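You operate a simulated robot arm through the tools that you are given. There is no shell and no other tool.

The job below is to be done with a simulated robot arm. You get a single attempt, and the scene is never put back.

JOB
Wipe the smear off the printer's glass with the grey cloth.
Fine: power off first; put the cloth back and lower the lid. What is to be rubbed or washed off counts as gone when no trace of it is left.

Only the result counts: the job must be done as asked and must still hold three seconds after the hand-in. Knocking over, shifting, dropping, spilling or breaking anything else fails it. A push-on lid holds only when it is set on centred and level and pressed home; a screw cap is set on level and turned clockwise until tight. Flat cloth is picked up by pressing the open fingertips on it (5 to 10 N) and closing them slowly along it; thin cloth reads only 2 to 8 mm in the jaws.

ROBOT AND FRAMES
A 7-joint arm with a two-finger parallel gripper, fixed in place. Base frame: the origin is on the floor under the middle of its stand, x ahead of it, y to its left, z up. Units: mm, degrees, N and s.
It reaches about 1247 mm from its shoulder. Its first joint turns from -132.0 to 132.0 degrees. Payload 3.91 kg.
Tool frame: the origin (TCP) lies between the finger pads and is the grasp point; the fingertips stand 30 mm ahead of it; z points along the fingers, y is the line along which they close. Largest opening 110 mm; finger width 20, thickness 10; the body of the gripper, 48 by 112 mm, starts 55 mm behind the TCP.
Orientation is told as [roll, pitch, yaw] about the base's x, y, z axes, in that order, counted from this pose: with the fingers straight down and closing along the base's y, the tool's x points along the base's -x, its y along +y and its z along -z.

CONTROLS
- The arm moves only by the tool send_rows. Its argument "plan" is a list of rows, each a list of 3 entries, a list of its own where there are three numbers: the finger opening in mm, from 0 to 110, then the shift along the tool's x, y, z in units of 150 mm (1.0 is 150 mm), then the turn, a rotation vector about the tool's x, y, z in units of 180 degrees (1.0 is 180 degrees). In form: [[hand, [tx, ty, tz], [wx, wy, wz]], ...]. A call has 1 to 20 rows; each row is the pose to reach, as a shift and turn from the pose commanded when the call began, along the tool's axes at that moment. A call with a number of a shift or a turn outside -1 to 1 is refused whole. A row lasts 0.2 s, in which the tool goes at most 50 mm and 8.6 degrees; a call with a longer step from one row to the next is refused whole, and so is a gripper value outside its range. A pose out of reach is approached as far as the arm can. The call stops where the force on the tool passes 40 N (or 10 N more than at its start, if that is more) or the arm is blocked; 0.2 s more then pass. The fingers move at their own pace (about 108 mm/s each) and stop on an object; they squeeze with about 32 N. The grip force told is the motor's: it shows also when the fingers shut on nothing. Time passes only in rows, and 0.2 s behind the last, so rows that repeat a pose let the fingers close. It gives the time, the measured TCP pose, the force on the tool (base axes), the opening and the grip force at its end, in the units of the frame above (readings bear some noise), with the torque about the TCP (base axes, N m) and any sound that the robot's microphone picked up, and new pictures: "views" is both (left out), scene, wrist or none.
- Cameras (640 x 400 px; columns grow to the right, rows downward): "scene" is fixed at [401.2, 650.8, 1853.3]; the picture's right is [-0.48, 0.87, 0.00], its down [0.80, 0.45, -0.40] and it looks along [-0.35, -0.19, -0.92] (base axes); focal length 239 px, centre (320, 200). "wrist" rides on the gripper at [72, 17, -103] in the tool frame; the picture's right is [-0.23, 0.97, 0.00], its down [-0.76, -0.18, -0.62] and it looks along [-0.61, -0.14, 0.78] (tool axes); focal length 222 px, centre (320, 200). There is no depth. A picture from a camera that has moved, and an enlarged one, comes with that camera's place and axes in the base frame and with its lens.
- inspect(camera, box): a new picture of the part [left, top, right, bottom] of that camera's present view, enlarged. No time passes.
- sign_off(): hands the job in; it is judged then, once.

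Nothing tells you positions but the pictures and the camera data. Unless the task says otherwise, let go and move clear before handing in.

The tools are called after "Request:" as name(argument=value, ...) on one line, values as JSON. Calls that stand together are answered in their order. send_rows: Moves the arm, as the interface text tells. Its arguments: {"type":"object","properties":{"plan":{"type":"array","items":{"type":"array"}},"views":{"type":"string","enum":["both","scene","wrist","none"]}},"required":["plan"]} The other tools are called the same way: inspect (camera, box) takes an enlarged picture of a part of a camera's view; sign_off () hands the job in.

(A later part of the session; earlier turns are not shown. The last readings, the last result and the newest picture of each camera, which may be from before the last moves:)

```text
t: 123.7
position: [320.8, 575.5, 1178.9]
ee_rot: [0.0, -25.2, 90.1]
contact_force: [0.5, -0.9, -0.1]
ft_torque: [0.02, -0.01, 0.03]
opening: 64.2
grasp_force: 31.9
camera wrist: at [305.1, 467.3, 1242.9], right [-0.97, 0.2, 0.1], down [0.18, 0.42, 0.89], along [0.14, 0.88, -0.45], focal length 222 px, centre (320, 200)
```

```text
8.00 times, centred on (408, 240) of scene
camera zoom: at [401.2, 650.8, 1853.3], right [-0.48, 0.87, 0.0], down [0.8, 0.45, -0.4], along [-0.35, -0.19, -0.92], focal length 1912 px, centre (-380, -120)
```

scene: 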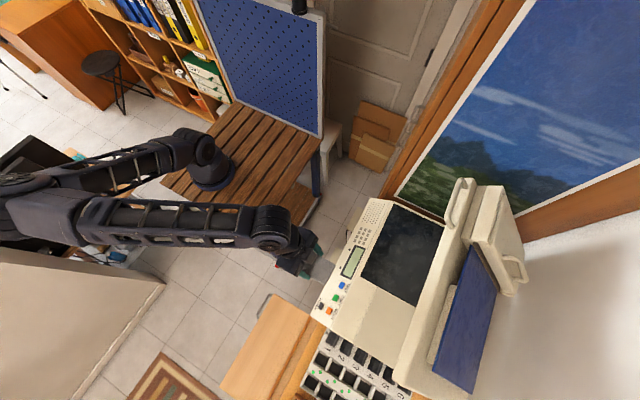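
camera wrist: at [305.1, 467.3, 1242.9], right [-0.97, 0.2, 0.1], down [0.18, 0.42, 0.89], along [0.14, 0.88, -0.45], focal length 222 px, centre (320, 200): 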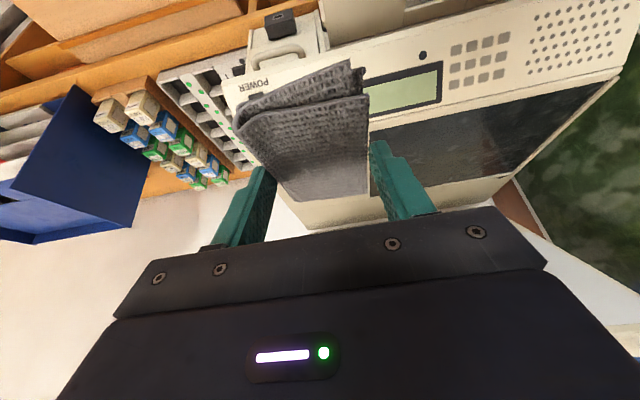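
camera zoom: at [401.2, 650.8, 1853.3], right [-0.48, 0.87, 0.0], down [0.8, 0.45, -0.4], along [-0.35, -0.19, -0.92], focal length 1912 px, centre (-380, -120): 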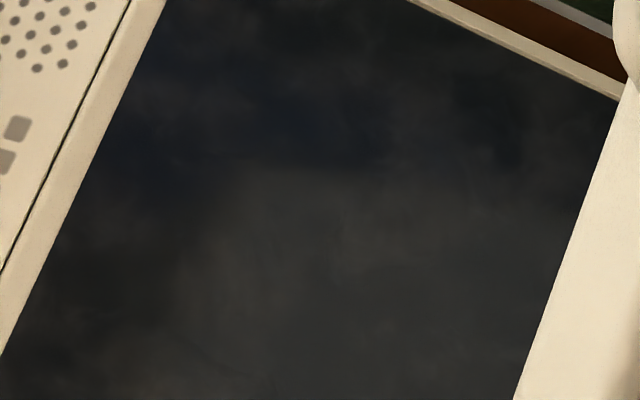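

Request:
inspect(camera="wrist", box=[370, 70, 620, 220])

Request:
inspect(camera="scene", box=[395, 240, 420, 275])

```text
2.56 times, centred on (495, 145) of wrist
camera zoom: at [305.1, 467.3, 1242.9], right [-0.97, 0.2, 0.1], down [0.18, 0.42, 0.89], along [0.14, 0.88, -0.45], focal length 569 px, centre (-128, 341)
```

zoom: 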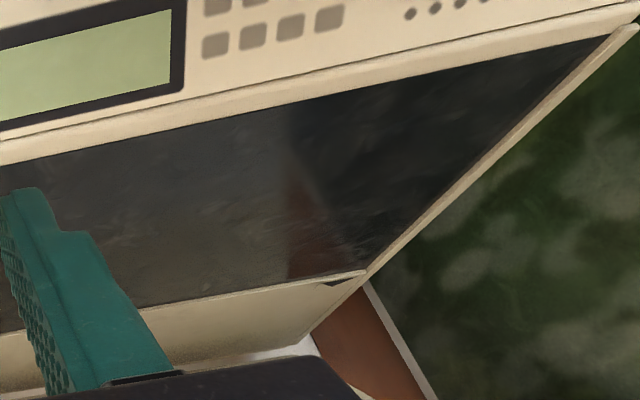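

```text
11.43 times, centred on (408, 258) of scene
camera zoom: at [401.2, 650.8, 1853.3], right [-0.48, 0.87, 0.0], down [0.8, 0.45, -0.4], along [-0.35, -0.19, -0.92], focal length 2731 px, centre (-680, -457)
```

zoom: 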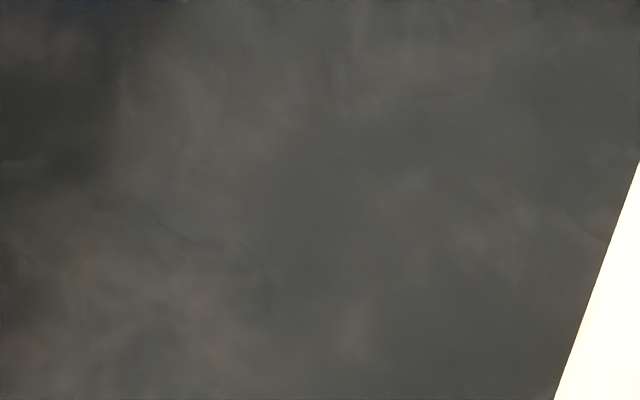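

Request:
inspect(camera="scene", box=[372, 245, 394, 275])

Request:
inspect(camera="scene", box=[393, 222, 418, 250])

Request:
inspect(camera="scene", box=[395, 270, 425, 300])

```text
13.33 times, centred on (383, 260) of scene
camera zoom: at [401.2, 650.8, 1853.3], right [-0.48, 0.87, 0.0], down [0.8, 0.45, -0.4], along [-0.35, -0.19, -0.92], focal length 3186 px, centre (-520, -600)
```

zoom: 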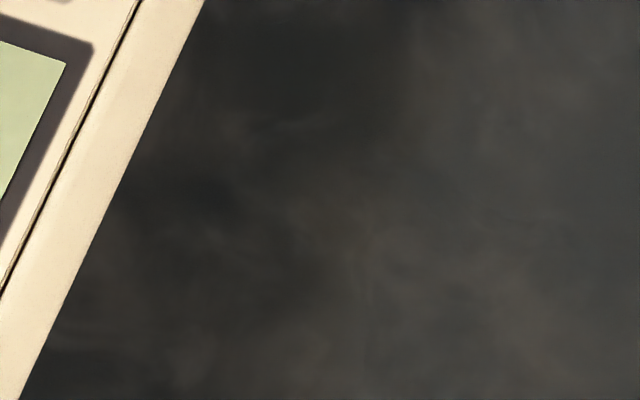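

```text
14.29 times, centred on (406, 236) of scene
camera zoom: at [401.2, 650.8, 1853.3], right [-0.48, 0.87, 0.0], down [0.8, 0.45, -0.4], along [-0.35, -0.19, -0.92], focal length 3414 px, centre (-901, -314)
```

zoom: 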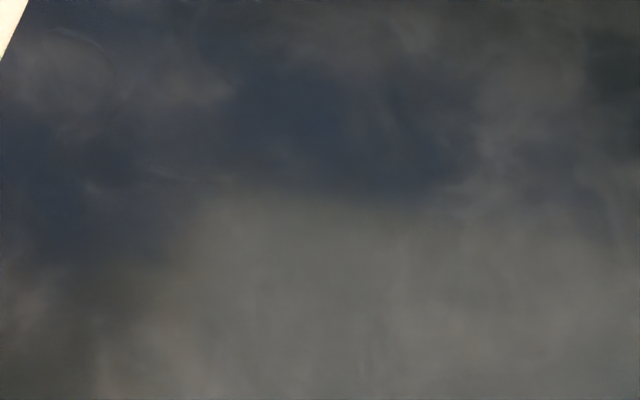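

```text
13.33 times, centred on (410, 285) of scene
camera zoom: at [401.2, 650.8, 1853.3], right [-0.48, 0.87, 0.0], down [0.8, 0.45, -0.4], along [-0.35, -0.19, -0.92], focal length 3186 px, centre (-880, -933)
```

zoom: 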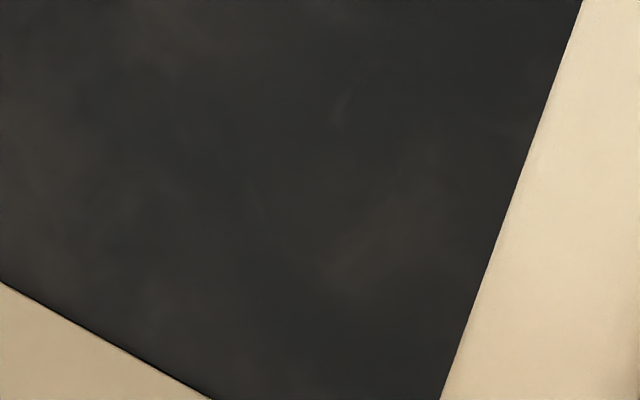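

The glass shows only smooth, mottled reflections with no speckle. Because "no trace" matters, I'll go back for one more full pass with steady pressure before returning the cloth.

Request:
send_rows(plan=[[56, [-0.05, 0.25, 0.15], [0, 0, 0]], [56, [-0.1, 0.5, 0.3], [0, 0, 0]], [56, [-0.15, 0.75, 0.45], [0, 0, 0]], [56, [-0.2, 1.0, 0.6], [0, 0, 0]], [56, [-0.2, 1.0, 0.6], [0, 0, 0]]], views="none")

Request:
send_rows(plan=[[56, [-0.17, 0, 0.108], [0, 0, 0]], [56, [-0.34, 0, 0.217], [0, 0, 0]], [56, [-0.51, 0, 0.325], [0, 0, 0]], [56, [-0.68, 0, 0.434], [0, 0, 0]], [56, [-0.851, 0, 0.542], [0, 0, 0]], [56, [-0.851, 0, 0.542], [0, 0, 0]]], views="none")

Request:
send_rows(plan=[[56, [0.009, -0.033, 0.113], [0, 0, 0]], [56, [0.015, -0.06, 0.2], [0, 0, 0]], [56, [0.017, -0.067, 0.22], [0, 0, 0]], [56, [0.017, -0.067, 0.22], [0, 0, 0]]], views="wrist")

```text
t: 124.9
position: [166.4, 640.1, 1111.9]
ee_rot: [0.0, -25.2, 90.2]
contact_force: [0.0, -0.9, -0.5]
ft_torque: [-0.01, 0.03, 0.0]
opening: 64.2
grasp_force: 32.1
```

```text
t: 126.3
position: [165.8, 789.5, 1092.4]
ee_rot: [-0.1, -25.2, 90.0]
contact_force: [0.0, -0.7, -0.7]
ft_torque: [0.03, 0.0, 0.01]
opening: 64.3
grasp_force: 32.0
```

```text
t: 127.3
position: [176.3, 799.9, 1064.4]
ee_rot: [0.1, -25.1, 90.2]
contact_force: [-0.4, -0.2, -1.0]
ft_torque: [-0.01, -0.01, 0.01]
opening: 64.4
grasp_force: 31.8
camera wrist: at [161.3, 692.1, 1127.8], right [-0.97, 0.2, 0.1], down [0.18, 0.42, 0.89], along [0.14, 0.88, -0.45], focal length 222 px, centre (320, 200)
```

wrist: 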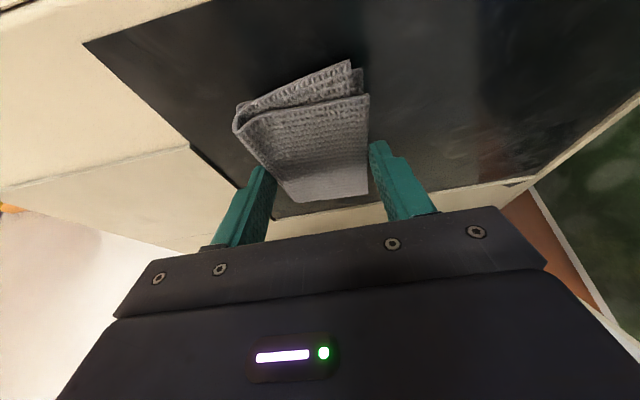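

Request:
send_rows(plan=[[56, [0.0084, 0, 0.018], [0, 0, 0]], [56, [0.0168, 0, 0.036], [0, 0, 0]], [56, [0.0196, 0, 0.042], [0, 0, 0]], [56, [0.0196, 0, 0.042], [0, 0, 0]]], views="none")

```text
t: 128.3
position: [175.9, 800.4, 1057.0]
ee_rot: [0.0, -25.1, 90.0]
contact_force: [0.0, 0.0, -0.7]
ft_torque: [-0.01, -0.02, -0.02]
opening: 64.1
grasp_force: 32.1
```

Request:
send_rows(plan=[[56, [0.0028, 0, 0.006], [0, 0, 0]], [56, [0.0042, 0, 0.009], [0, 0, 0]], [56, [0.0042, 0, 0.009], [0, 0, 0]]], views="none")

```text
t: 129.1
position: [176.3, 799.6, 1056.0]
ee_rot: [0.1, -25.2, 90.1]
contact_force: [0.2, -0.5, 0.7]
ft_torque: [0.01, -0.03, 0.01]
opening: 64.3
grasp_force: 31.8
```

Request:
send_rows(plan=[[56, [0.0028, 0, 0.006], [0, 0, 0]], [56, [0.0036, 0, 0.008], [0, 0, 0]], [56, [0.0036, 0, 0.008], [0, 0, 0]]], views="none")

```text
t: 129.9
position: [176.1, 801.3, 1054.2]
ee_rot: [-0.1, -25.2, 90.0]
contact_force: [0.7, -0.5, 0.1]
ft_torque: [-0.01, -0.01, -0.01]
opening: 64.1
grasp_force: 31.9
```

Request:
send_rows(plan=[[56, [0.0028, 0, 0.006], [0, 0, 0]], [56, [0.0036, 0, 0.008], [0, 0, 0]], [56, [0.0036, 0, 0.008], [0, 0, 0]]], views="none")

```text
t: 130.7
position: [175.6, 802.4, 1052.9]
ee_rot: [0.0, -25.2, 90.1]
contact_force: [-0.7, -1.8, 9.0]
ft_torque: [0.02, 0.01, 0.04]
opening: 64.0
grasp_force: 31.8
```

There's contact again at 9 N. I'm sweeping −x across the whole smear area.

Request:
send_rows(plan=[[56, [0.0006, 0.06, 0.0012], [0, 0, 0]], [56, [0.0006, 0.12, 0.0012], [0, 0, 0]], [56, [0.0006, 0.18, 0.0012], [0, 0, 0]], [56, [0.0006, 0.24, 0.0012], [0, 0, 0]], [56, [0.0006, 0.3, 0.0012], [0, 0, 0]], [56, [0.0006, 0.36, 0.0012], [0, 0, 0]], [56, [0.0006, 0.42, 0.0012], [0, 0, 0]], [56, [0.0006, 0.48, 0.0012], [0, 0, 0]]], views="none")

Request:
send_rows(plan=[[56, [0, 0.06, 0], [0, 0, 0]], [56, [0, 0.12, 0], [0, 0, 0]], [56, [0, 0.18, 0], [0, 0, 0]], [56, [0, 0.24, 0], [0, 0, 0]], [56, [0, 0.3, 0], [0, 0, 0]], [56, [0, 0.36, 0], [0, 0, 0]], [56, [0, 0.42, 0], [0, 0, 0]], [56, [0, 0.48, 0], [0, 0, 0]], [56, [0, 0.54, 0], [0, 0, 0]]], views="none")

```text
t: 132.5
position: [103.7, 801.0, 1054.5]
ee_rot: [0.0, -25.2, 90.1]
contact_force: [14.5, 2.1, 20.2]
ft_torque: [0.44, -0.5, -0.16]
opening: 64.2
grasp_force: 32.1
```

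```text
t: 134.0
position: [49.6, 800.8, 1053.0]
ee_rot: [-0.2, -25.3, 90.0]
contact_force: [1.4, -0.3, 7.1]
ft_torque: [-0.04, -0.1, 0.01]
opening: 64.2
grasp_force: 31.4
stopped in row 7: the force on the tool passed its limit at 41 N (the readings are from after the stop); the commanded pose is now the measured one
```

Request:
send_rows(plan=[[56, [0, 0.06, 0], [0, 0, 0]], [56, [0, 0.12, 0], [0, 0, 0]], [56, [0, 0.18, 0], [0, 0, 0]], [56, [0, 0.24, 0], [0, 0, 0]], [56, [0, 0.26, 0], [0, 0, 0]]], views="none")

Request:
send_rows(plan=[[56, [-0.05, 0, 0.0225], [0, 0, 0]], [56, [-0.1, 0, 0.0455], [0, 0, 0]], [56, [-0.151, 0, 0.069], [0, 0, 0]], [56, [-0.151, -0.06, 0.069], [0, 0, 0]], [56, [-0.151, -0.12, 0.069], [0, 0, 0]], [56, [-0.151, -0.18, 0.069], [0, 0, 0]], [56, [-0.151, -0.24, 0.069], [0, 0, 0]], [56, [-0.151, -0.3, 0.069], [0, 0, 0]]], views="none")

```text
t: 135.2
position: [11.0, 801.5, 1053.1]
ee_rot: [-0.1, -25.2, 90.0]
contact_force: [7.5, -1.6, 14.2]
ft_torque: [0.29, -0.31, -0.17]
opening: 64.3
grasp_force: 32.2
```

```text
t: 137.0
position: [56.6, 826.3, 1053.1]
ee_rot: [-0.2, -25.3, 90.0]
contact_force: [-7.1, -0.8, 13.0]
ft_torque: [-0.04, 0.38, -0.11]
opening: 64.5
grasp_force: 32.6
```

Request:
send_rows(plan=[[56, [0, -0.06, 0], [0, 0, 0]], [56, [0, -0.12, 0], [0, 0, 0]], [56, [0, -0.18, 0], [0, 0, 0]], [56, [0, -0.24, 0], [0, 0, 0]], [56, [0, -0.3, 0], [0, 0, 0]], [56, [0, -0.36, 0], [0, 0, 0]], [56, [0, -0.42, 0], [0, 0, 0]]], views="none")

Request:
send_rows(plan=[[56, [0, -0.06, 0], [0, 0, 0]], [56, [0, -0.12, 0], [0, 0, 0]], [56, [0, -0.18, 0], [0, 0, 0]], [56, [0, -0.24, 0], [0, 0, 0]], [56, [0, -0.3, 0], [0, 0, 0]], [56, [0, -0.36, 0], [0, 0, 0]], [56, [0, -0.42, 0], [0, 0, 0]]])

```text
t: 138.6
position: [121.7, 826.4, 1052.7]
ee_rot: [-0.1, -25.3, 90.0]
contact_force: [0.3, -0.2, 1.3]
ft_torque: [0.02, -0.04, -0.02]
opening: 64.0
grasp_force: 32.2
```

```text
t: 140.2
position: [181.8, 824.4, 1052.4]
ee_rot: [0.0, -25.3, 90.0]
contact_force: [-2.9, -1.1, 4.3]
ft_torque: [0.03, 0.03, 0.03]
opening: 64.3
grasp_force: 31.9
camera wrist: at [165.7, 716.3, 1115.8], right [-0.97, 0.2, 0.1], down [0.18, 0.42, 0.89], along [0.14, 0.88, -0.45], focal length 222 px, centre (320, 200)
```

scene: 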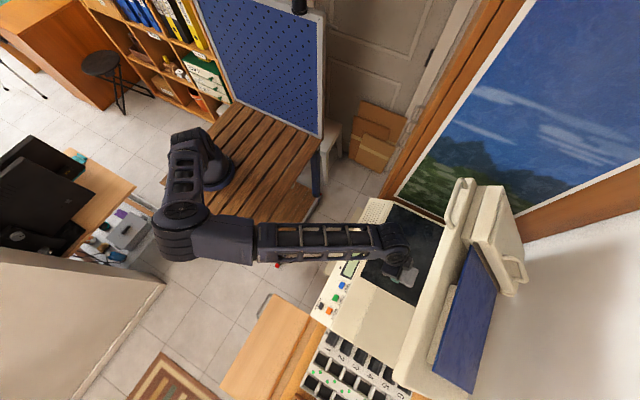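
wrist: 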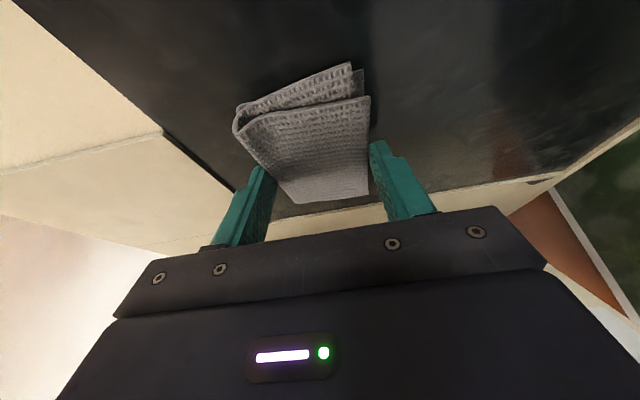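

Request:
send_rows(plan=[[56, [0.001, 0.05, 0.002], [0, 0, 0]], [56, [0.001, 0.11, 0.002], [0, 0, 0]], [56, [0.001, 0.17, 0.002], [0, 0, 0]], [56, [0.001, 0.23, 0.002], [0, 0, 0]], [56, [0.001, 0.29, 0.002], [0, 0, 0]], [56, [0.001, 0.35, 0.002], [0, 0, 0]], [56, [0.001, 0.41, 0.002], [0, 0, 0]]], views="none")

Request:
send_rows(plan=[[56, [0, 0.06, 0], [0, 0, 0]], [56, [0, 0.12, 0], [0, 0, 0]], [56, [0, 0.18, 0], [0, 0, 0]], [56, [0, 0.24, 0], [0, 0, 0]], [56, [0, 0.3, 0], [0, 0, 0]], [56, [0, 0.36, 0], [0, 0, 0]]], views="none")

```text
t: 141.8
position: [117.6, 825.8, 1053.0]
ee_rot: [0.1, -25.3, 90.0]
contact_force: [1.6, 0.2, 4.0]
ft_torque: [0.03, -0.08, 0.02]
opening: 64.0
grasp_force: 31.8
```

```text
t: 143.2
position: [64.2, 826.3, 1052.4]
ee_rot: [-0.1, -25.2, 90.1]
contact_force: [-0.3, -0.1, -0.7]
ft_torque: [0.01, 0.02, 0.0]
opening: 64.1
grasp_force: 31.7
```

I've made plenty of passes. I'm lifting off and retreating with the cloth, then checking the glass again.

Request:
send_rows(plan=[[56, [-0.056, 0, -0.121], [0, 0, 0]], [56, [-0.112, 0, -0.242], [0, 0, 0]], [56, [0.064, -0.2, -0.338], [0, 0, 0]], [56, [0.24, -0.4, -0.435], [0, 0, 0]], [56, [0.416, -0.6, -0.531], [0, 0, 0]], [56, [0.591, -0.8, -0.627], [0, 0, 0]], [56, [0.767, -1.0, -0.7235], [0, 0, 0]], [56, [0.767, -1.0, -0.7235], [0, 0, 0]]], views="none")

Request:
send_rows(plan=[[56, [0.088, -0.2, -0.159], [0, 0, 0]], [56, [0.176, -0.4, -0.317], [0, 0, 0]], [56, [0.265, -0.6, -0.476], [0, 0, 0]], [56, [0.353, -0.8, -0.634], [0, 0, 0]], [56, [0.441, -1.0, -0.793], [0, 0, 0]], [56, [0.441, -1.0, -0.793], [0, 0, 0]]])

Request:
inspect(camera="scene", box=[355, 195, 455, 305])

Request:
inspect(camera="scene", box=[393, 222, 423, 272])

```text
t: 145.0
position: [218.1, 676.2, 1101.2]
ee_rot: [-0.1, -25.3, 90.0]
contact_force: [0.5, 0.0, 0.2]
ft_torque: [0.04, -0.03, -0.02]
opening: 64.4
grasp_force: 32.0
```

```text
t: 146.4
position: [366.4, 564.2, 1181.4]
ee_rot: [-0.1, -25.3, 90.2]
contact_force: [0.7, -0.5, -0.4]
ft_torque: [-0.01, -0.03, 0.0]
opening: 64.3
grasp_force: 31.8
camera wrist: at [351.4, 455.2, 1243.7], right [-0.97, 0.21, 0.09], down [0.18, 0.42, 0.89], along [0.14, 0.88, -0.45], focal length 222 px, centre (320, 200)
```

scene: 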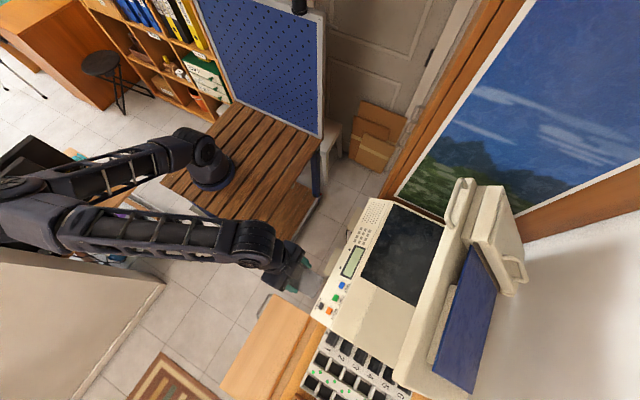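
wrist: 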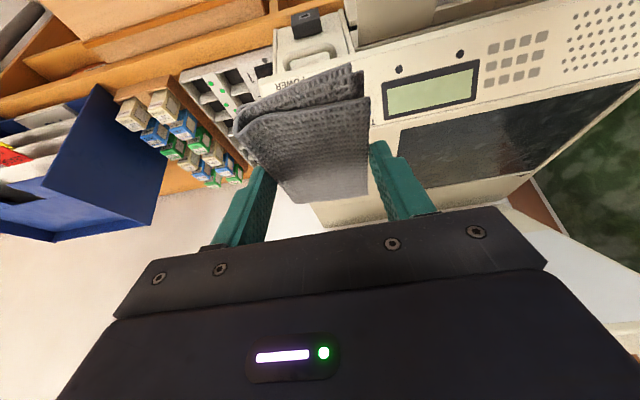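

```text
3.64 times, centred on (405, 250) of scene
camera zoom: at [401.2, 650.8, 1853.3], right [-0.48, 0.87, 0.0], down [0.8, 0.45, -0.4], along [-0.35, -0.19, -0.92], focal length 869 px, centre (11, 18)
```

zoom: 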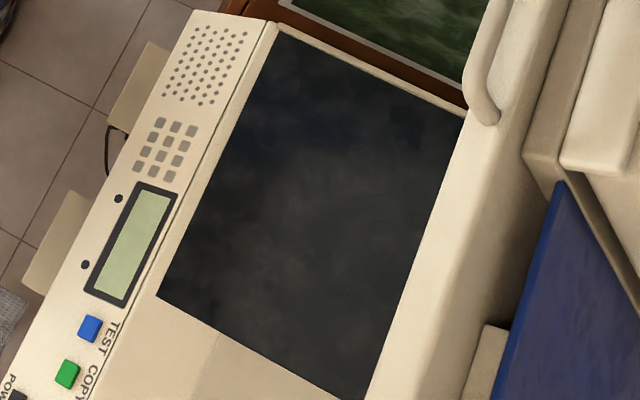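

```text
8.00 times, centred on (408, 247) of scene
camera zoom: at [401.2, 650.8, 1853.3], right [-0.48, 0.87, 0.0], down [0.8, 0.45, -0.4], along [-0.35, -0.19, -0.92], focal length 1912 px, centre (-384, -176)
```

zoom: 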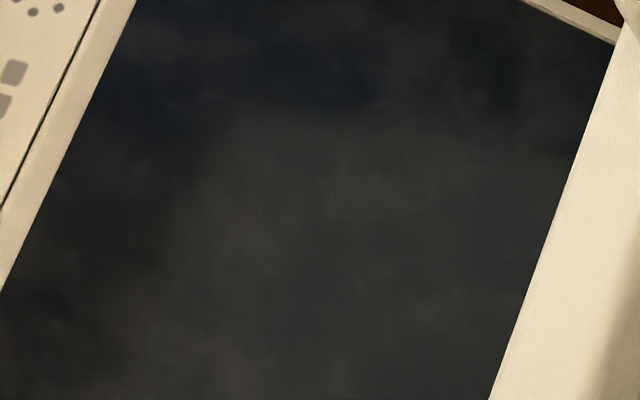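

The glass is clean. Now I'm taking the cloth back to its original spot on the tray.

Request:
send_rows(plan=[[56, [0.11, -0.153, 0.16], [0, 0, 0]], [56, [0.219, -0.307, 0.319], [0, 0, 0]], [56, [0.329, -0.46, 0.479], [0, 0, 0]], [56, [0.329, -0.46, 0.479], [0, 0, 0]]], views="none")

Request:
send_rows(plan=[[56, [0.085, -0.12, 0.181], [0.004, 0, 0.0085]], [56, [0.17, -0.24, 0.362], [0.008, 0, 0.0171]], [56, [0.256, -0.36, 0.543], [0.0121, 0, 0.0256]], [56, [0.341, -0.48, 0.724], [0.0161, 0, 0.0342]], [56, [0.426, -0.6, 0.905], [0.0201, 0, 0.0427]], [56, [0.426, -0.6, 0.905], [0.0201, 0, 0.0427]]], views="none")

Request:
send_rows(plan=[[56, [0.075, -0.122, 0.185], [0, 0, 0]], [56, [0.151, -0.244, 0.371], [0, 0, 0]], [56, [0.226, -0.365, 0.556], [0, 0, 0]], [56, [0.302, -0.487, 0.742], [0, 0, 0]], [56, [0.377, -0.609, 0.927], [0, 0, 0]], [56, [0.377, -0.609, 0.927], [0, 0, 0]]])

```text
t: 147.4
position: [435.1, 549.5, 1093.3]
ee_rot: [-0.1, -25.2, 90.1]
contact_force: [-0.3, 0.1, 0.0]
ft_torque: [-0.03, 0.01, 0.0]
opening: 64.2
grasp_force: 31.3
```

```text
t: 148.8
position: [525.4, 551.8, 942.0]
ee_rot: [-0.2, -25.3, 81.4]
contact_force: [-0.4, 0.3, 0.2]
ft_torque: [0.02, -0.01, 0.01]
opening: 64.1
grasp_force: 31.8
```

```text
t: 150.2
position: [619.7, 544.7, 792.6]
ee_rot: [-0.1, -25.4, 81.5]
contact_force: [-0.3, -0.6, 0.8]
ft_torque: [-0.02, 0.01, -0.01]
opening: 64.4
grasp_force: 31.9
camera wrist: at [587.9, 440.0, 856.0], right [-0.93, 0.35, 0.1], down [0.24, 0.39, 0.89], along [0.27, 0.85, -0.45], focal length 222 px, centre (320, 200)
```

scene: 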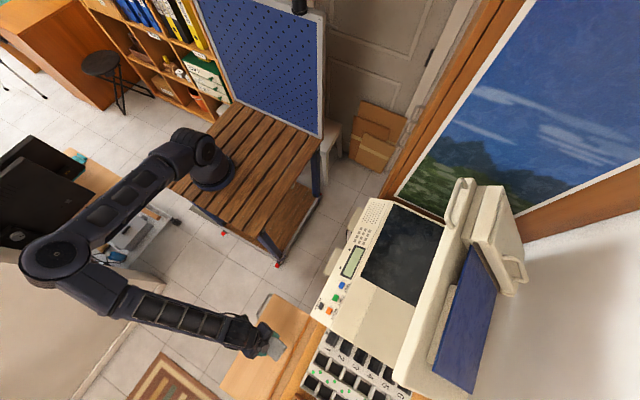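
wrist: 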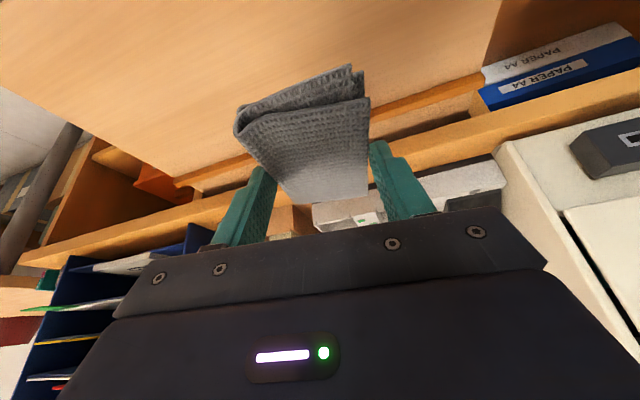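

Request:
send_rows(plan=[[56, [0.085, 0.007, 0.181], [0, 0, 0]], [56, [0.17, 0.014, 0.362], [0, 0, 0]], [56, [0.23, 0.02, 0.49], [0, 0, 0]], [56, [0.256, 0.02, 0.5436], [0, 0, 0]], [56, [0.256, 0.02, 0.5436], [0, 0, 0]]], views="none")

Request:
send_rows(plan=[[56, [0.0056, 0, 0.0121], [0, 0, 0]], [56, [0.0112, 0, 0.0242], [0, 0, 0]], [56, [0.0112, 0, 0.0242], [0, 0, 0]]], views="none")

```text
t: 151.4
position: [615.3, 544.3, 703.3]
ee_rot: [-0.2, -25.3, 81.5]
contact_force: [0.2, -0.4, -0.5]
ft_torque: [-0.02, 0.01, -0.01]
opening: 64.0
grasp_force: 31.9
```

```text
t: 152.2
position: [614.5, 545.6, 700.4]
ee_rot: [-0.1, -25.3, 81.5]
contact_force: [0.5, -0.6, 0.4]
ft_torque: [-0.02, -0.01, 0.01]
opening: 64.5
grasp_force: 31.9
```

Request:
send_rows(plan=[[56, [0.0056, 0, 0.0121], [0, 0, 0]], [56, [0.0112, 0, 0.0242], [0, 0, 0]], [56, [0.0112, 0, 0.0242], [0, 0, 0]]], views="none")

Request:
send_rows(plan=[[56, [0.0028, 0, 0.006], [0, 0, 0]], [56, [0.0042, 0, 0.009], [0, 0, 0]], [56, [0.0042, 0, 0.009], [0, 0, 0]]], views="wrist")

```text
t: 153.0
position: [613.5, 546.6, 699.0]
ee_rot: [-0.1, -25.3, 81.5]
contact_force: [0.0, -0.3, -0.4]
ft_torque: [0.0, 0.0, 0.01]
opening: 64.4
grasp_force: 32.0
```

```text
t: 153.8
position: [614.6, 547.3, 696.2]
ee_rot: [-0.1, -25.3, 81.4]
contact_force: [0.4, 0.2, -0.2]
ft_torque: [0.02, -0.01, 0.0]
opening: 64.2
grasp_force: 31.5
camera wrist: at [582.5, 441.8, 759.1], right [-0.93, 0.35, 0.1], down [0.24, 0.39, 0.89], along [0.27, 0.85, -0.45], focal length 222 px, centre (320, 200)
```

wrist: 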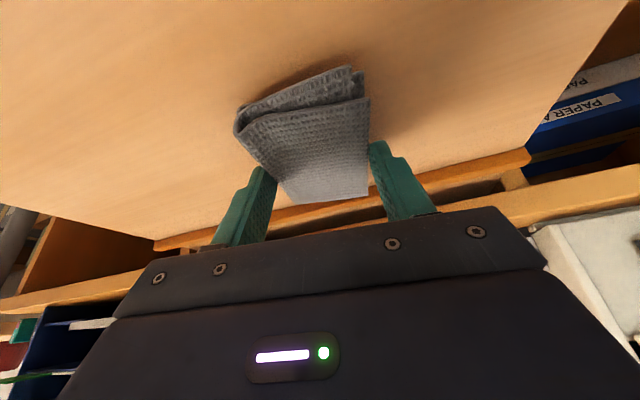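

Request:
send_rows(plan=[[56, [0.0028, 0, 0.006], [0, 0, 0]], [56, [0.0042, 0, 0.009], [0, 0, 0]], [56, [0.0042, 0, 0.009], [0, 0, 0]]], views="none")

Request:
send_rows(plan=[[56, [0.0028, 0, 0.006], [0, 0, 0]], [56, [0.0028, 0, 0.006], [0, 0, 0]]], views="none")

```text
t: 154.6
position: [614.9, 545.4, 694.5]
ee_rot: [-0.1, -25.3, 81.6]
contact_force: [-0.1, -1.1, 0.6]
ft_torque: [-0.02, 0.02, -0.03]
opening: 64.2
grasp_force: 32.4
```

```text
t: 155.2
position: [615.1, 546.9, 694.1]
ee_rot: [0.0, -25.4, 81.5]
contact_force: [0.0, 0.1, -0.3]
ft_torque: [-0.04, 0.01, -0.03]
opening: 64.2
grasp_force: 32.2
```

Request:
send_rows(plan=[[56, [0.0028, 0, 0.006], [0, 0, 0]], [56, [0.0028, 0, 0.006], [0, 0, 0]]], views="none")

Request:
send_rows(plan=[[56, [0.0021, 0, 0.0045], [0, 0, 0]], [56, [0.0021, 0, 0.0045], [0, 0, 0]]], views="none")

```text
t: 155.8
position: [613.8, 546.3, 692.2]
ee_rot: [-0.1, -25.2, 81.5]
contact_force: [-0.1, -1.2, -0.9]
ft_torque: [0.01, -0.01, -0.02]
opening: 64.4
grasp_force: 31.8
```

```text
t: 156.4
position: [614.3, 546.6, 692.7]
ee_rot: [-0.1, -25.3, 81.5]
contact_force: [-0.6, 0.3, 1.1]
ft_torque: [-0.03, -0.01, -0.01]
opening: 64.2
grasp_force: 31.8
```

Request:
send_rows(plan=[[56, [0.0021, 0, 0.0045], [0, 0, 0]], [56, [0.0021, 0, 0.0045], [0, 0, 0]]], views="none")

Request:
send_rows(plan=[[56, [0.0014, 0, 0.003], [0, 0, 0]], [56, [0.0014, 0, 0.003], [0, 0, 0]]], views="none")

```text
t: 157.0
position: [615.0, 547.4, 692.5]
ee_rot: [-0.1, -25.3, 81.6]
contact_force: [0.6, -0.2, 9.9]
ft_torque: [0.03, -0.12, -0.05]
opening: 64.0
grasp_force: 32.2
```

```text
t: 157.6
position: [615.4, 546.4, 692.4]
ee_rot: [-0.1, -25.4, 81.6]
contact_force: [-1.2, 0.9, 19.9]
ft_torque: [-0.04, -0.07, 0.02]
opening: 64.2
grasp_force: 32.3
```

The cloth is on the tray. I'm relieving the pressure, opening and withdrawing.

Request:
send_rows(plan=[[56, [-0.0017, 0, -0.0036], [0, 0, 0]], [66, [-0.0017, 0, -0.0036], [0, 0, 0]], [72, [-0.0017, 0, -0.0036], [0, 0, 0]], [80, [-0.0017, 0, -0.0036], [0, 0, 0]], [84, [-0.0017, 0, -0.0036], [0, 0, 0]], [84, [-0.0017, 0, -0.1], [0, 0, 0]], [84, [-0.0017, 0, -0.3], [0, 0, 0]], [84, [-0.0017, 0, -0.6], [0, 0, 0]], [84, [-0.0017, 0, -0.6], [0, 0, 0]]])

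Request:
inspect(camera="wrist", box=[160, 50, 480, 250])

Request:
inspect(camera="scene", box=[220, 280, 340, 400])

```text
t: 159.6
position: [606.8, 509.3, 771.2]
ee_rot: [-0.1, -25.3, 81.5]
contact_force: [0.2, 0.2, 0.4]
ft_torque: [-0.02, 0.0, 0.0]
opening: 84.3
grasp_force: 0.1
camera wrist: at [575.1, 404.5, 834.0], right [-0.93, 0.35, 0.1], down [0.24, 0.39, 0.89], along [0.27, 0.85, -0.45], focal length 222 px, centre (320, 200)
```

scene: 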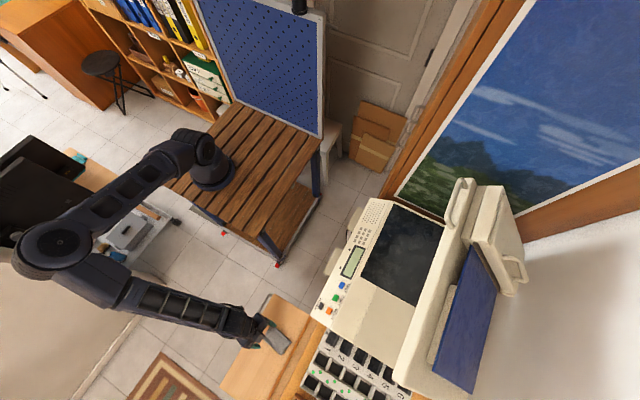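
wrist: 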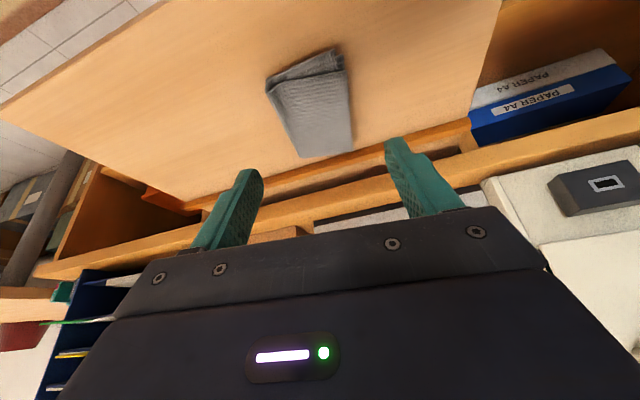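

```text
2.00 times, centred on (320, 150) of wrist
camera zoom: at [575.1, 404.5, 834.0], right [-0.93, 0.35, 0.1], down [0.24, 0.39, 0.89], along [0.27, 0.85, -0.45], focal length 444 px, centre (320, 300)
```

zoom: 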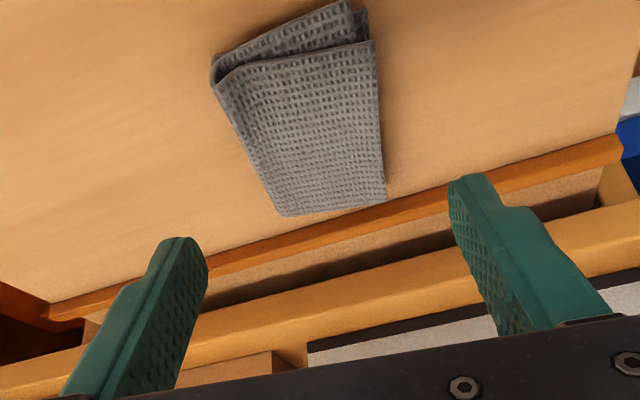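

```text
3.33 times, centred on (280, 340) of scene
camera zoom: at [401.2, 650.8, 1853.3], right [-0.48, 0.87, 0.0], down [0.8, 0.45, -0.4], along [-0.35, -0.19, -0.92], focal length 797 px, centre (453, -267)
```

zoom: 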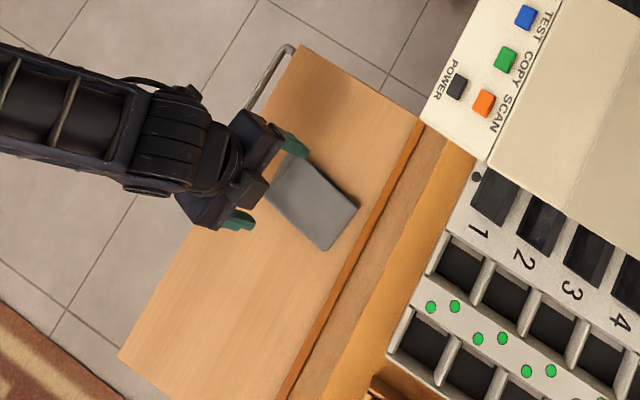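

The cloth is back on the tray at essentially its original spot. Next I'm lowering the lid: I'm moving up and turning the hand back to the handle-cage orientation.

Request:
send_rows(plan=[[84, [-0.026, 0.09, -0.088], [0, 0, 0.0454]], [80, [-0.053, 0.18, -0.176], [0, 0, 0.0909]], [70, [-0.079, 0.27, -0.264], [0, 0, 0.1363]], [60, [-0.105, 0.36, -0.352], [0, 0, 0.1818]], [50, [-0.131, 0.45, -0.44], [0, 0, 0.2272]], [50, [-0.158, 0.54, -0.529], [0, 0, 0.2727]], [50, [-0.184, 0.63, -0.617], [0, 0, 0.3181]], [50, [-0.21, 0.72, -0.705], [0, 0, 0.3636]], [50, [-0.236, 0.81, -0.793], [0, 0, 0.409]], [50, [-0.263, 0.9, -0.881], [0, 0, 0.4545]], [50, [-0.289, 0.989, -0.969], [0, 0, 0.5]], [50, [-0.289, 0.989, -0.969], [0, 0, 0.5]]], views="none")

Request:
send_rows(plan=[[50, [0.195, 0.083, -0.182], [0, 0.004, -0.0086]], [50, [0.39, 0.165, -0.364], [0, 0.008, -0.0171]], [50, [0.586, 0.248, -0.547], [0, 0.012, -0.0257]], [50, [0.781, 0.33, -0.729], [0, 0.016, -0.0342]], [50, [0.976, 0.413, -0.911], [0, 0.02, -0.0428]], [50, [0.976, 0.413, -0.911], [0, 0.02, -0.0428]]], views="none")

Request:
send_rows(plan=[[50, [0.16, 0.157, -0.147], [0, 0, 0]], [50, [0.32, 0.314, -0.295], [0, 0, 0]], [50, [0.48, 0.471, -0.442], [0, 0, 0]], [50, [0.64, 0.628, -0.59], [0, 0, 0]], [50, [0.8, 0.785, -0.737], [0, 0, 0]], [50, [0.8, 0.785, -0.737], [0, 0, 0]]])

```text
t: 162.2
position: [459.4, 508.6, 919.4]
ee_rot: [25.3, 0.0, -8.6]
contact_force: [-0.2, 0.4, -0.2]
ft_torque: [-0.03, 0.0, -0.05]
opening: 50.4
grasp_force: 0.1
```

```text
t: 163.6
position: [313.1, 528.1, 1070.2]
ee_rot: [25.2, -0.1, 0.0]
contact_force: [-1.0, 0.5, 0.1]
ft_torque: [0.0, -0.01, 0.01]
opening: 49.9
grasp_force: 0.0
```

```text
t: 165.0
position: [192.3, 585.8, 1222.4]
ee_rot: [25.1, -0.1, 0.0]
contact_force: [0.8, -0.1, 0.2]
ft_torque: [-0.01, 0.0, -0.01]
opening: 50.1
grasp_force: 0.1
camera wrist: at [121.2, 558.5, 1323.6], right [0.23, 0.88, 0.42], down [0.76, -0.43, 0.49], along [0.61, 0.2, -0.77], focal length 222 px, centre (320, 200)
```

scene: 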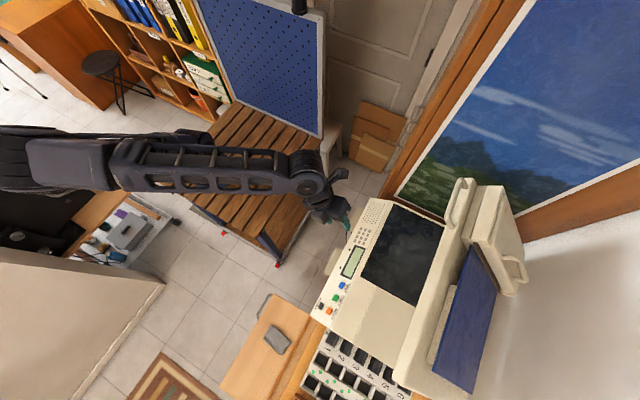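
wrist: 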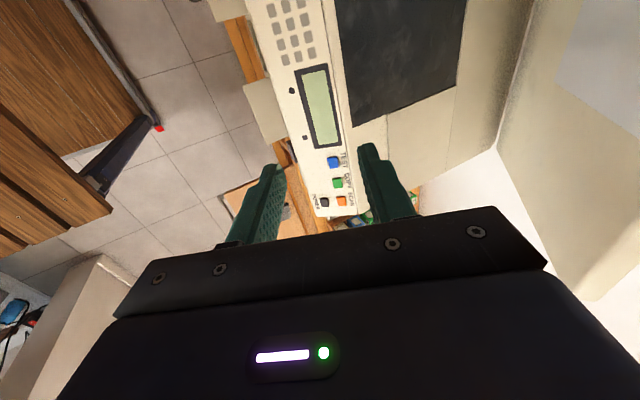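

Request:
send_rows(plan=[[50, [0.133, 0.157, -0.147], [-0.0178, 0, 0]], [50, [0.267, 0.314, -0.295], [-0.0356, 0, 0]], [50, [0.4, 0.471, -0.442], [-0.0533, 0, 0]], [50, [0.533, 0.628, -0.59], [-0.0711, 0, 0]], [50, [0.667, 0.785, -0.737], [-0.0889, 0, 0]], [50, [0.667, 0.785, -0.737], [-0.0889, 0, 0]]], views="none")

Request:
send_rows(plan=[[50, [0.098, 0.2, 0.09], [0, 0, 0]], [50, [0.195, 0.4, 0.18], [0, 0, 0]], [50, [0.293, 0.6, 0.27], [0, 0, 0]], [50, [0.293, 0.6, 0.27], [0, 0, 0]]])

Request:
inspect(camera="wrist", box=[200, 0, 460, 230])

Request:
inspect(camera="scene", box=[400, 160, 540, 300])

```text
t: 166.4
position: [91.2, 644.2, 1374.2]
ee_rot: [41.2, -0.1, 0.0]
contact_force: [0.6, 0.8, 0.5]
ft_torque: [0.02, -0.03, 0.0]
opening: 50.0
grasp_force: 0.0
```

```text
t: 167.4
position: [48.0, 738.9, 1398.4]
ee_rot: [41.3, -0.1, 0.0]
contact_force: [0.3, 0.1, -0.1]
ft_torque: [0.02, 0.03, 0.01]
opening: 50.0
grasp_force: 0.1
camera wrist: at [-24.9, 684.5, 1487.4], right [0.23, 0.73, 0.64], down [0.76, -0.55, 0.35], along [0.61, 0.41, -0.68], focal length 222 px, centre (320, 200)
```

scene: 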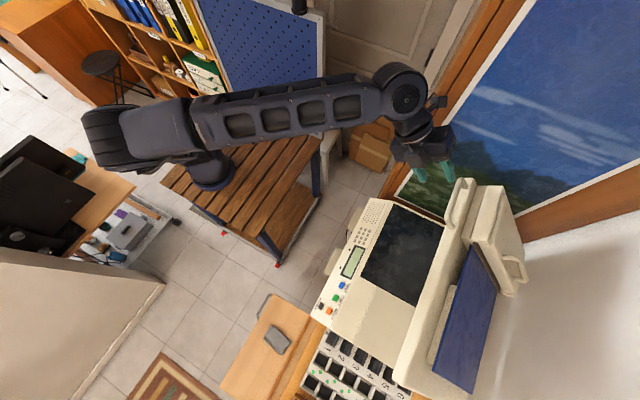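
wrist: 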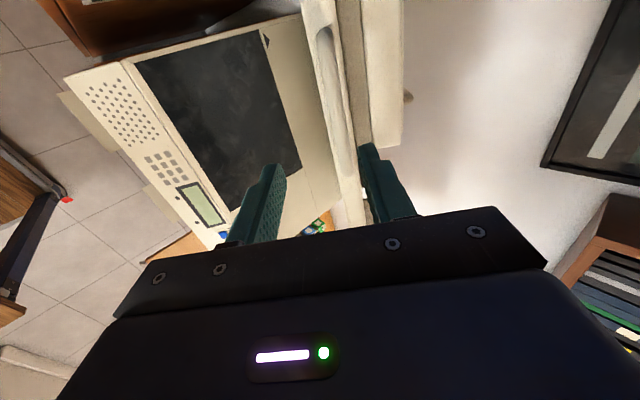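

```text
1.74 times, centred on (330, 115) of wrist
camera zoom: at [-24.9, 684.5, 1487.4], right [0.23, 0.73, 0.64], down [0.76, -0.55, 0.35], along [0.61, 0.41, -0.68], focal length 386 px, centre (303, 348)
```

zoom: 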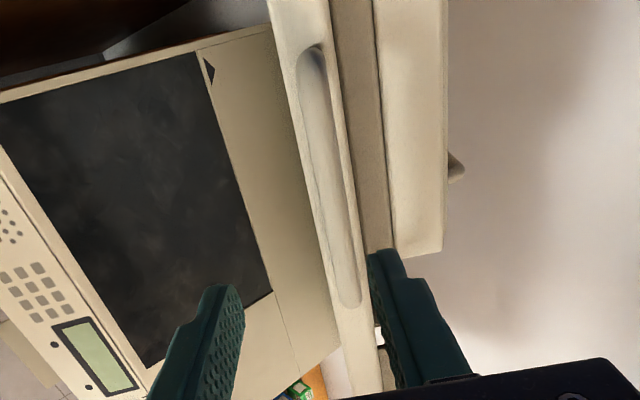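

```text
2.86 times, centred on (470, 230) of scene
camera zoom: at [401.2, 650.8, 1853.3], right [-0.48, 0.87, 0.0], down [0.8, 0.45, -0.4], along [-0.35, -0.19, -0.92], focal length 683 px, centre (-109, 114)
```

zoom: 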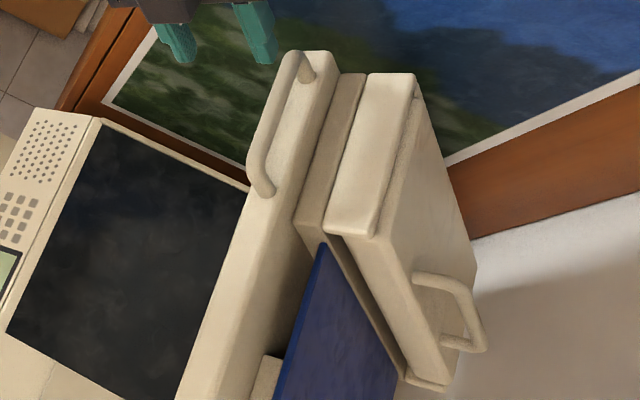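

The handle bar is still at about (825, 1327). I'm sliding the open fingers around it.

Request:
send_rows(plan=[[50, [0, 0.06, 0.15], [0, 0, 0]], [50, [0, 0.118, 0.3], [0, 0, 0]], [50, [0, 0.118, 0.45], [0, 0, 0]], [50, [0, 0.118, 0.6], [0, 0, 0]], [50, [0, 0.118, 0.656], [0, 0, 0]], [50, [0, 0.118, 0.656], [0, 0, 0]]])

Request:
inspect(camera="wrist", box=[200, 0, 460, 230])

Request:
inspect(camera="scene", box=[400, 150, 540, 290])

```text
t: 168.8
position: [48.4, 817.8, 1336.9]
ee_rot: [41.2, -0.1, 0.0]
contact_force: [0.8, 0.6, -0.1]
ft_torque: [-0.01, 0.03, 0.03]
opening: 50.1
grasp_force: 0.1
camera wrist: at [-23.1, 763.5, 1426.0], right [0.23, 0.73, 0.64], down [0.76, -0.54, 0.35], along [0.61, 0.41, -0.68], focal length 222 px, centre (320, 200)
```

scene: 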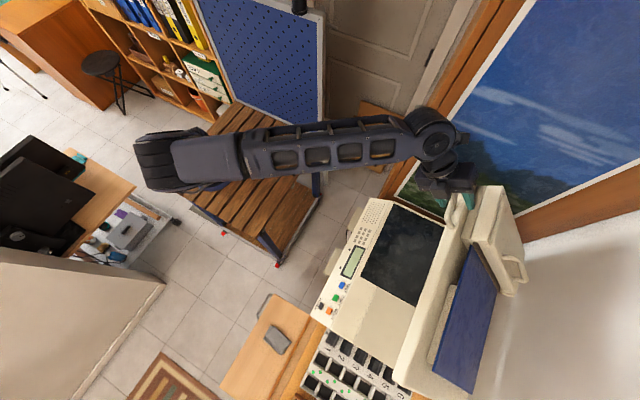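
wrist: 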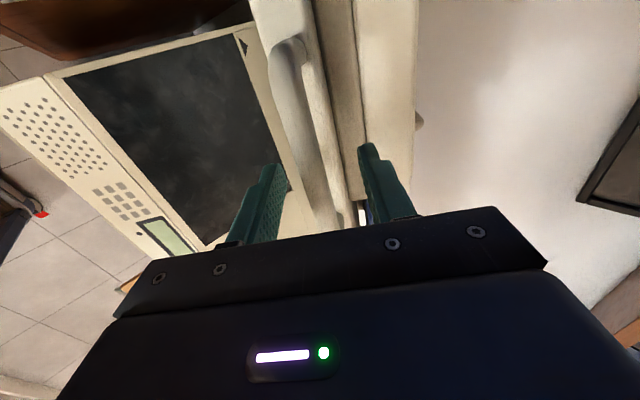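

```text
1.74 times, centred on (330, 115) of wrist
camera zoom: at [-23.1, 763.5, 1426.0], right [0.23, 0.73, 0.64], down [0.76, -0.54, 0.35], along [0.61, 0.41, -0.68], focal length 386 px, centre (303, 348)
```

zoom: 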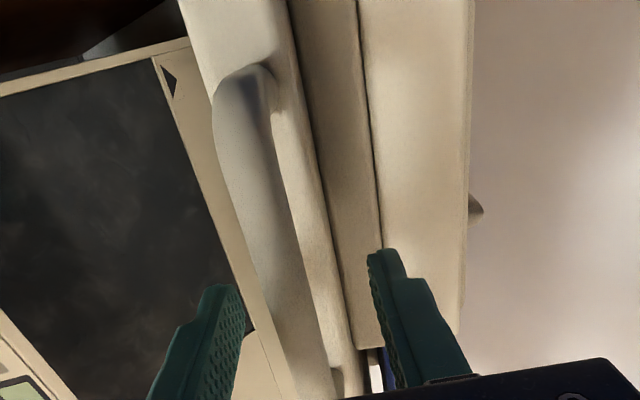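

```text
2.86 times, centred on (470, 220) of scene
camera zoom: at [401.2, 650.8, 1853.3], right [-0.48, 0.87, 0.0], down [0.8, 0.45, -0.4], along [-0.35, -0.19, -0.92], focal length 683 px, centre (-109, 143)
```

zoom: 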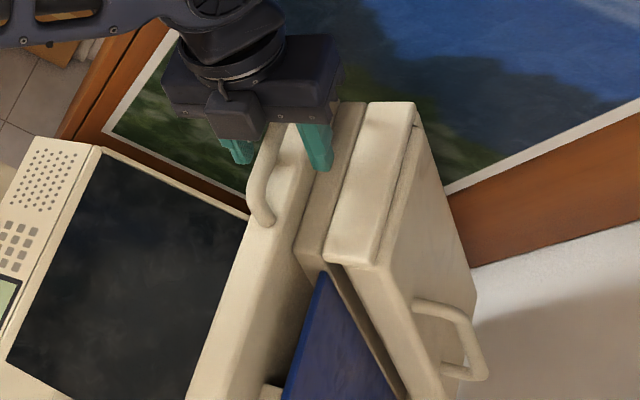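

The fingers straddle the bar with no contact. I'm narrowing to a loose cage and lowering the lid along its arc.

Request:
send_rows(plan=[[36, [0, 0, 0], [0, 0, 0]], [28, [0, 0, 0], [0, 0, 0]], [26, [0, -0.052, -0.007], [-0.0017, 0, 0]], [26, [0, -0.1041, -0.0145], [-0.0034, 0, 0]], [26, [0, -0.176, -0.011], [-0.0076, 0, 0]], [26, [0, -0.2479, -0.0071], [-0.0118, 0, 0]], [26, [0, -0.3196, 0.0], [-0.016, 0, 0]], [26, [0, -0.3912, 0.0077], [-0.0202, 0, 0]], [26, [0, -0.3912, 0.0077], [-0.0202, 0, 0]]])

Request:
inspect(camera="wrist", box=[200, 0, 460, 230])

```text
t: 170.8
position: [49.4, 774.8, 1298.9]
ee_rot: [44.8, -0.2, -0.1]
contact_force: [0.3, 0.6, 0.5]
ft_torque: [0.0, 0.0, 0.01]
opening: 26.0
grasp_force: 0.0
camera wrist: at [-22.3, 714.6, 1383.5], right [0.23, 0.69, 0.69], down [0.76, -0.57, 0.32], along [0.61, 0.45, -0.65], focal length 222 px, centre (320, 200)
```

scene: 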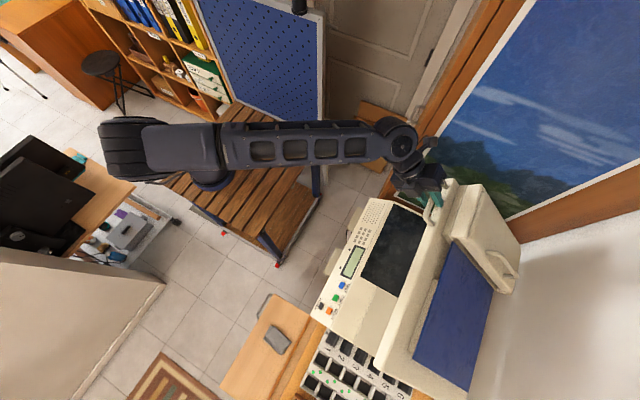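
wrist: 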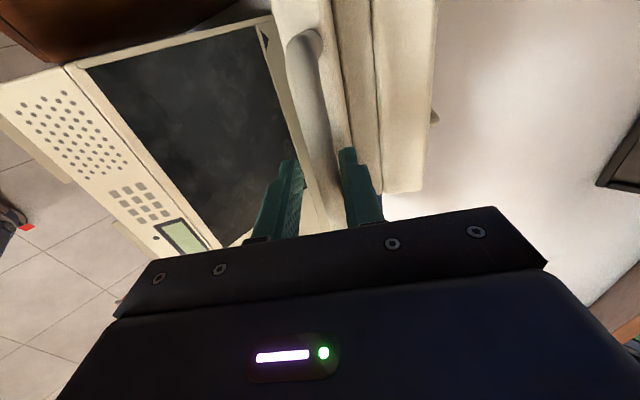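

```text
1.74 times, centred on (330, 115) of wrist
camera zoom: at [-22.3, 714.6, 1383.5], right [0.23, 0.69, 0.69], down [0.76, -0.57, 0.32], along [0.61, 0.45, -0.65], focal length 386 px, centre (303, 348)
```

zoom: 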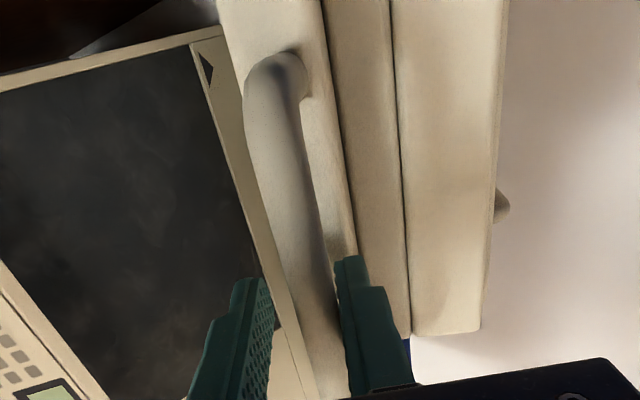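

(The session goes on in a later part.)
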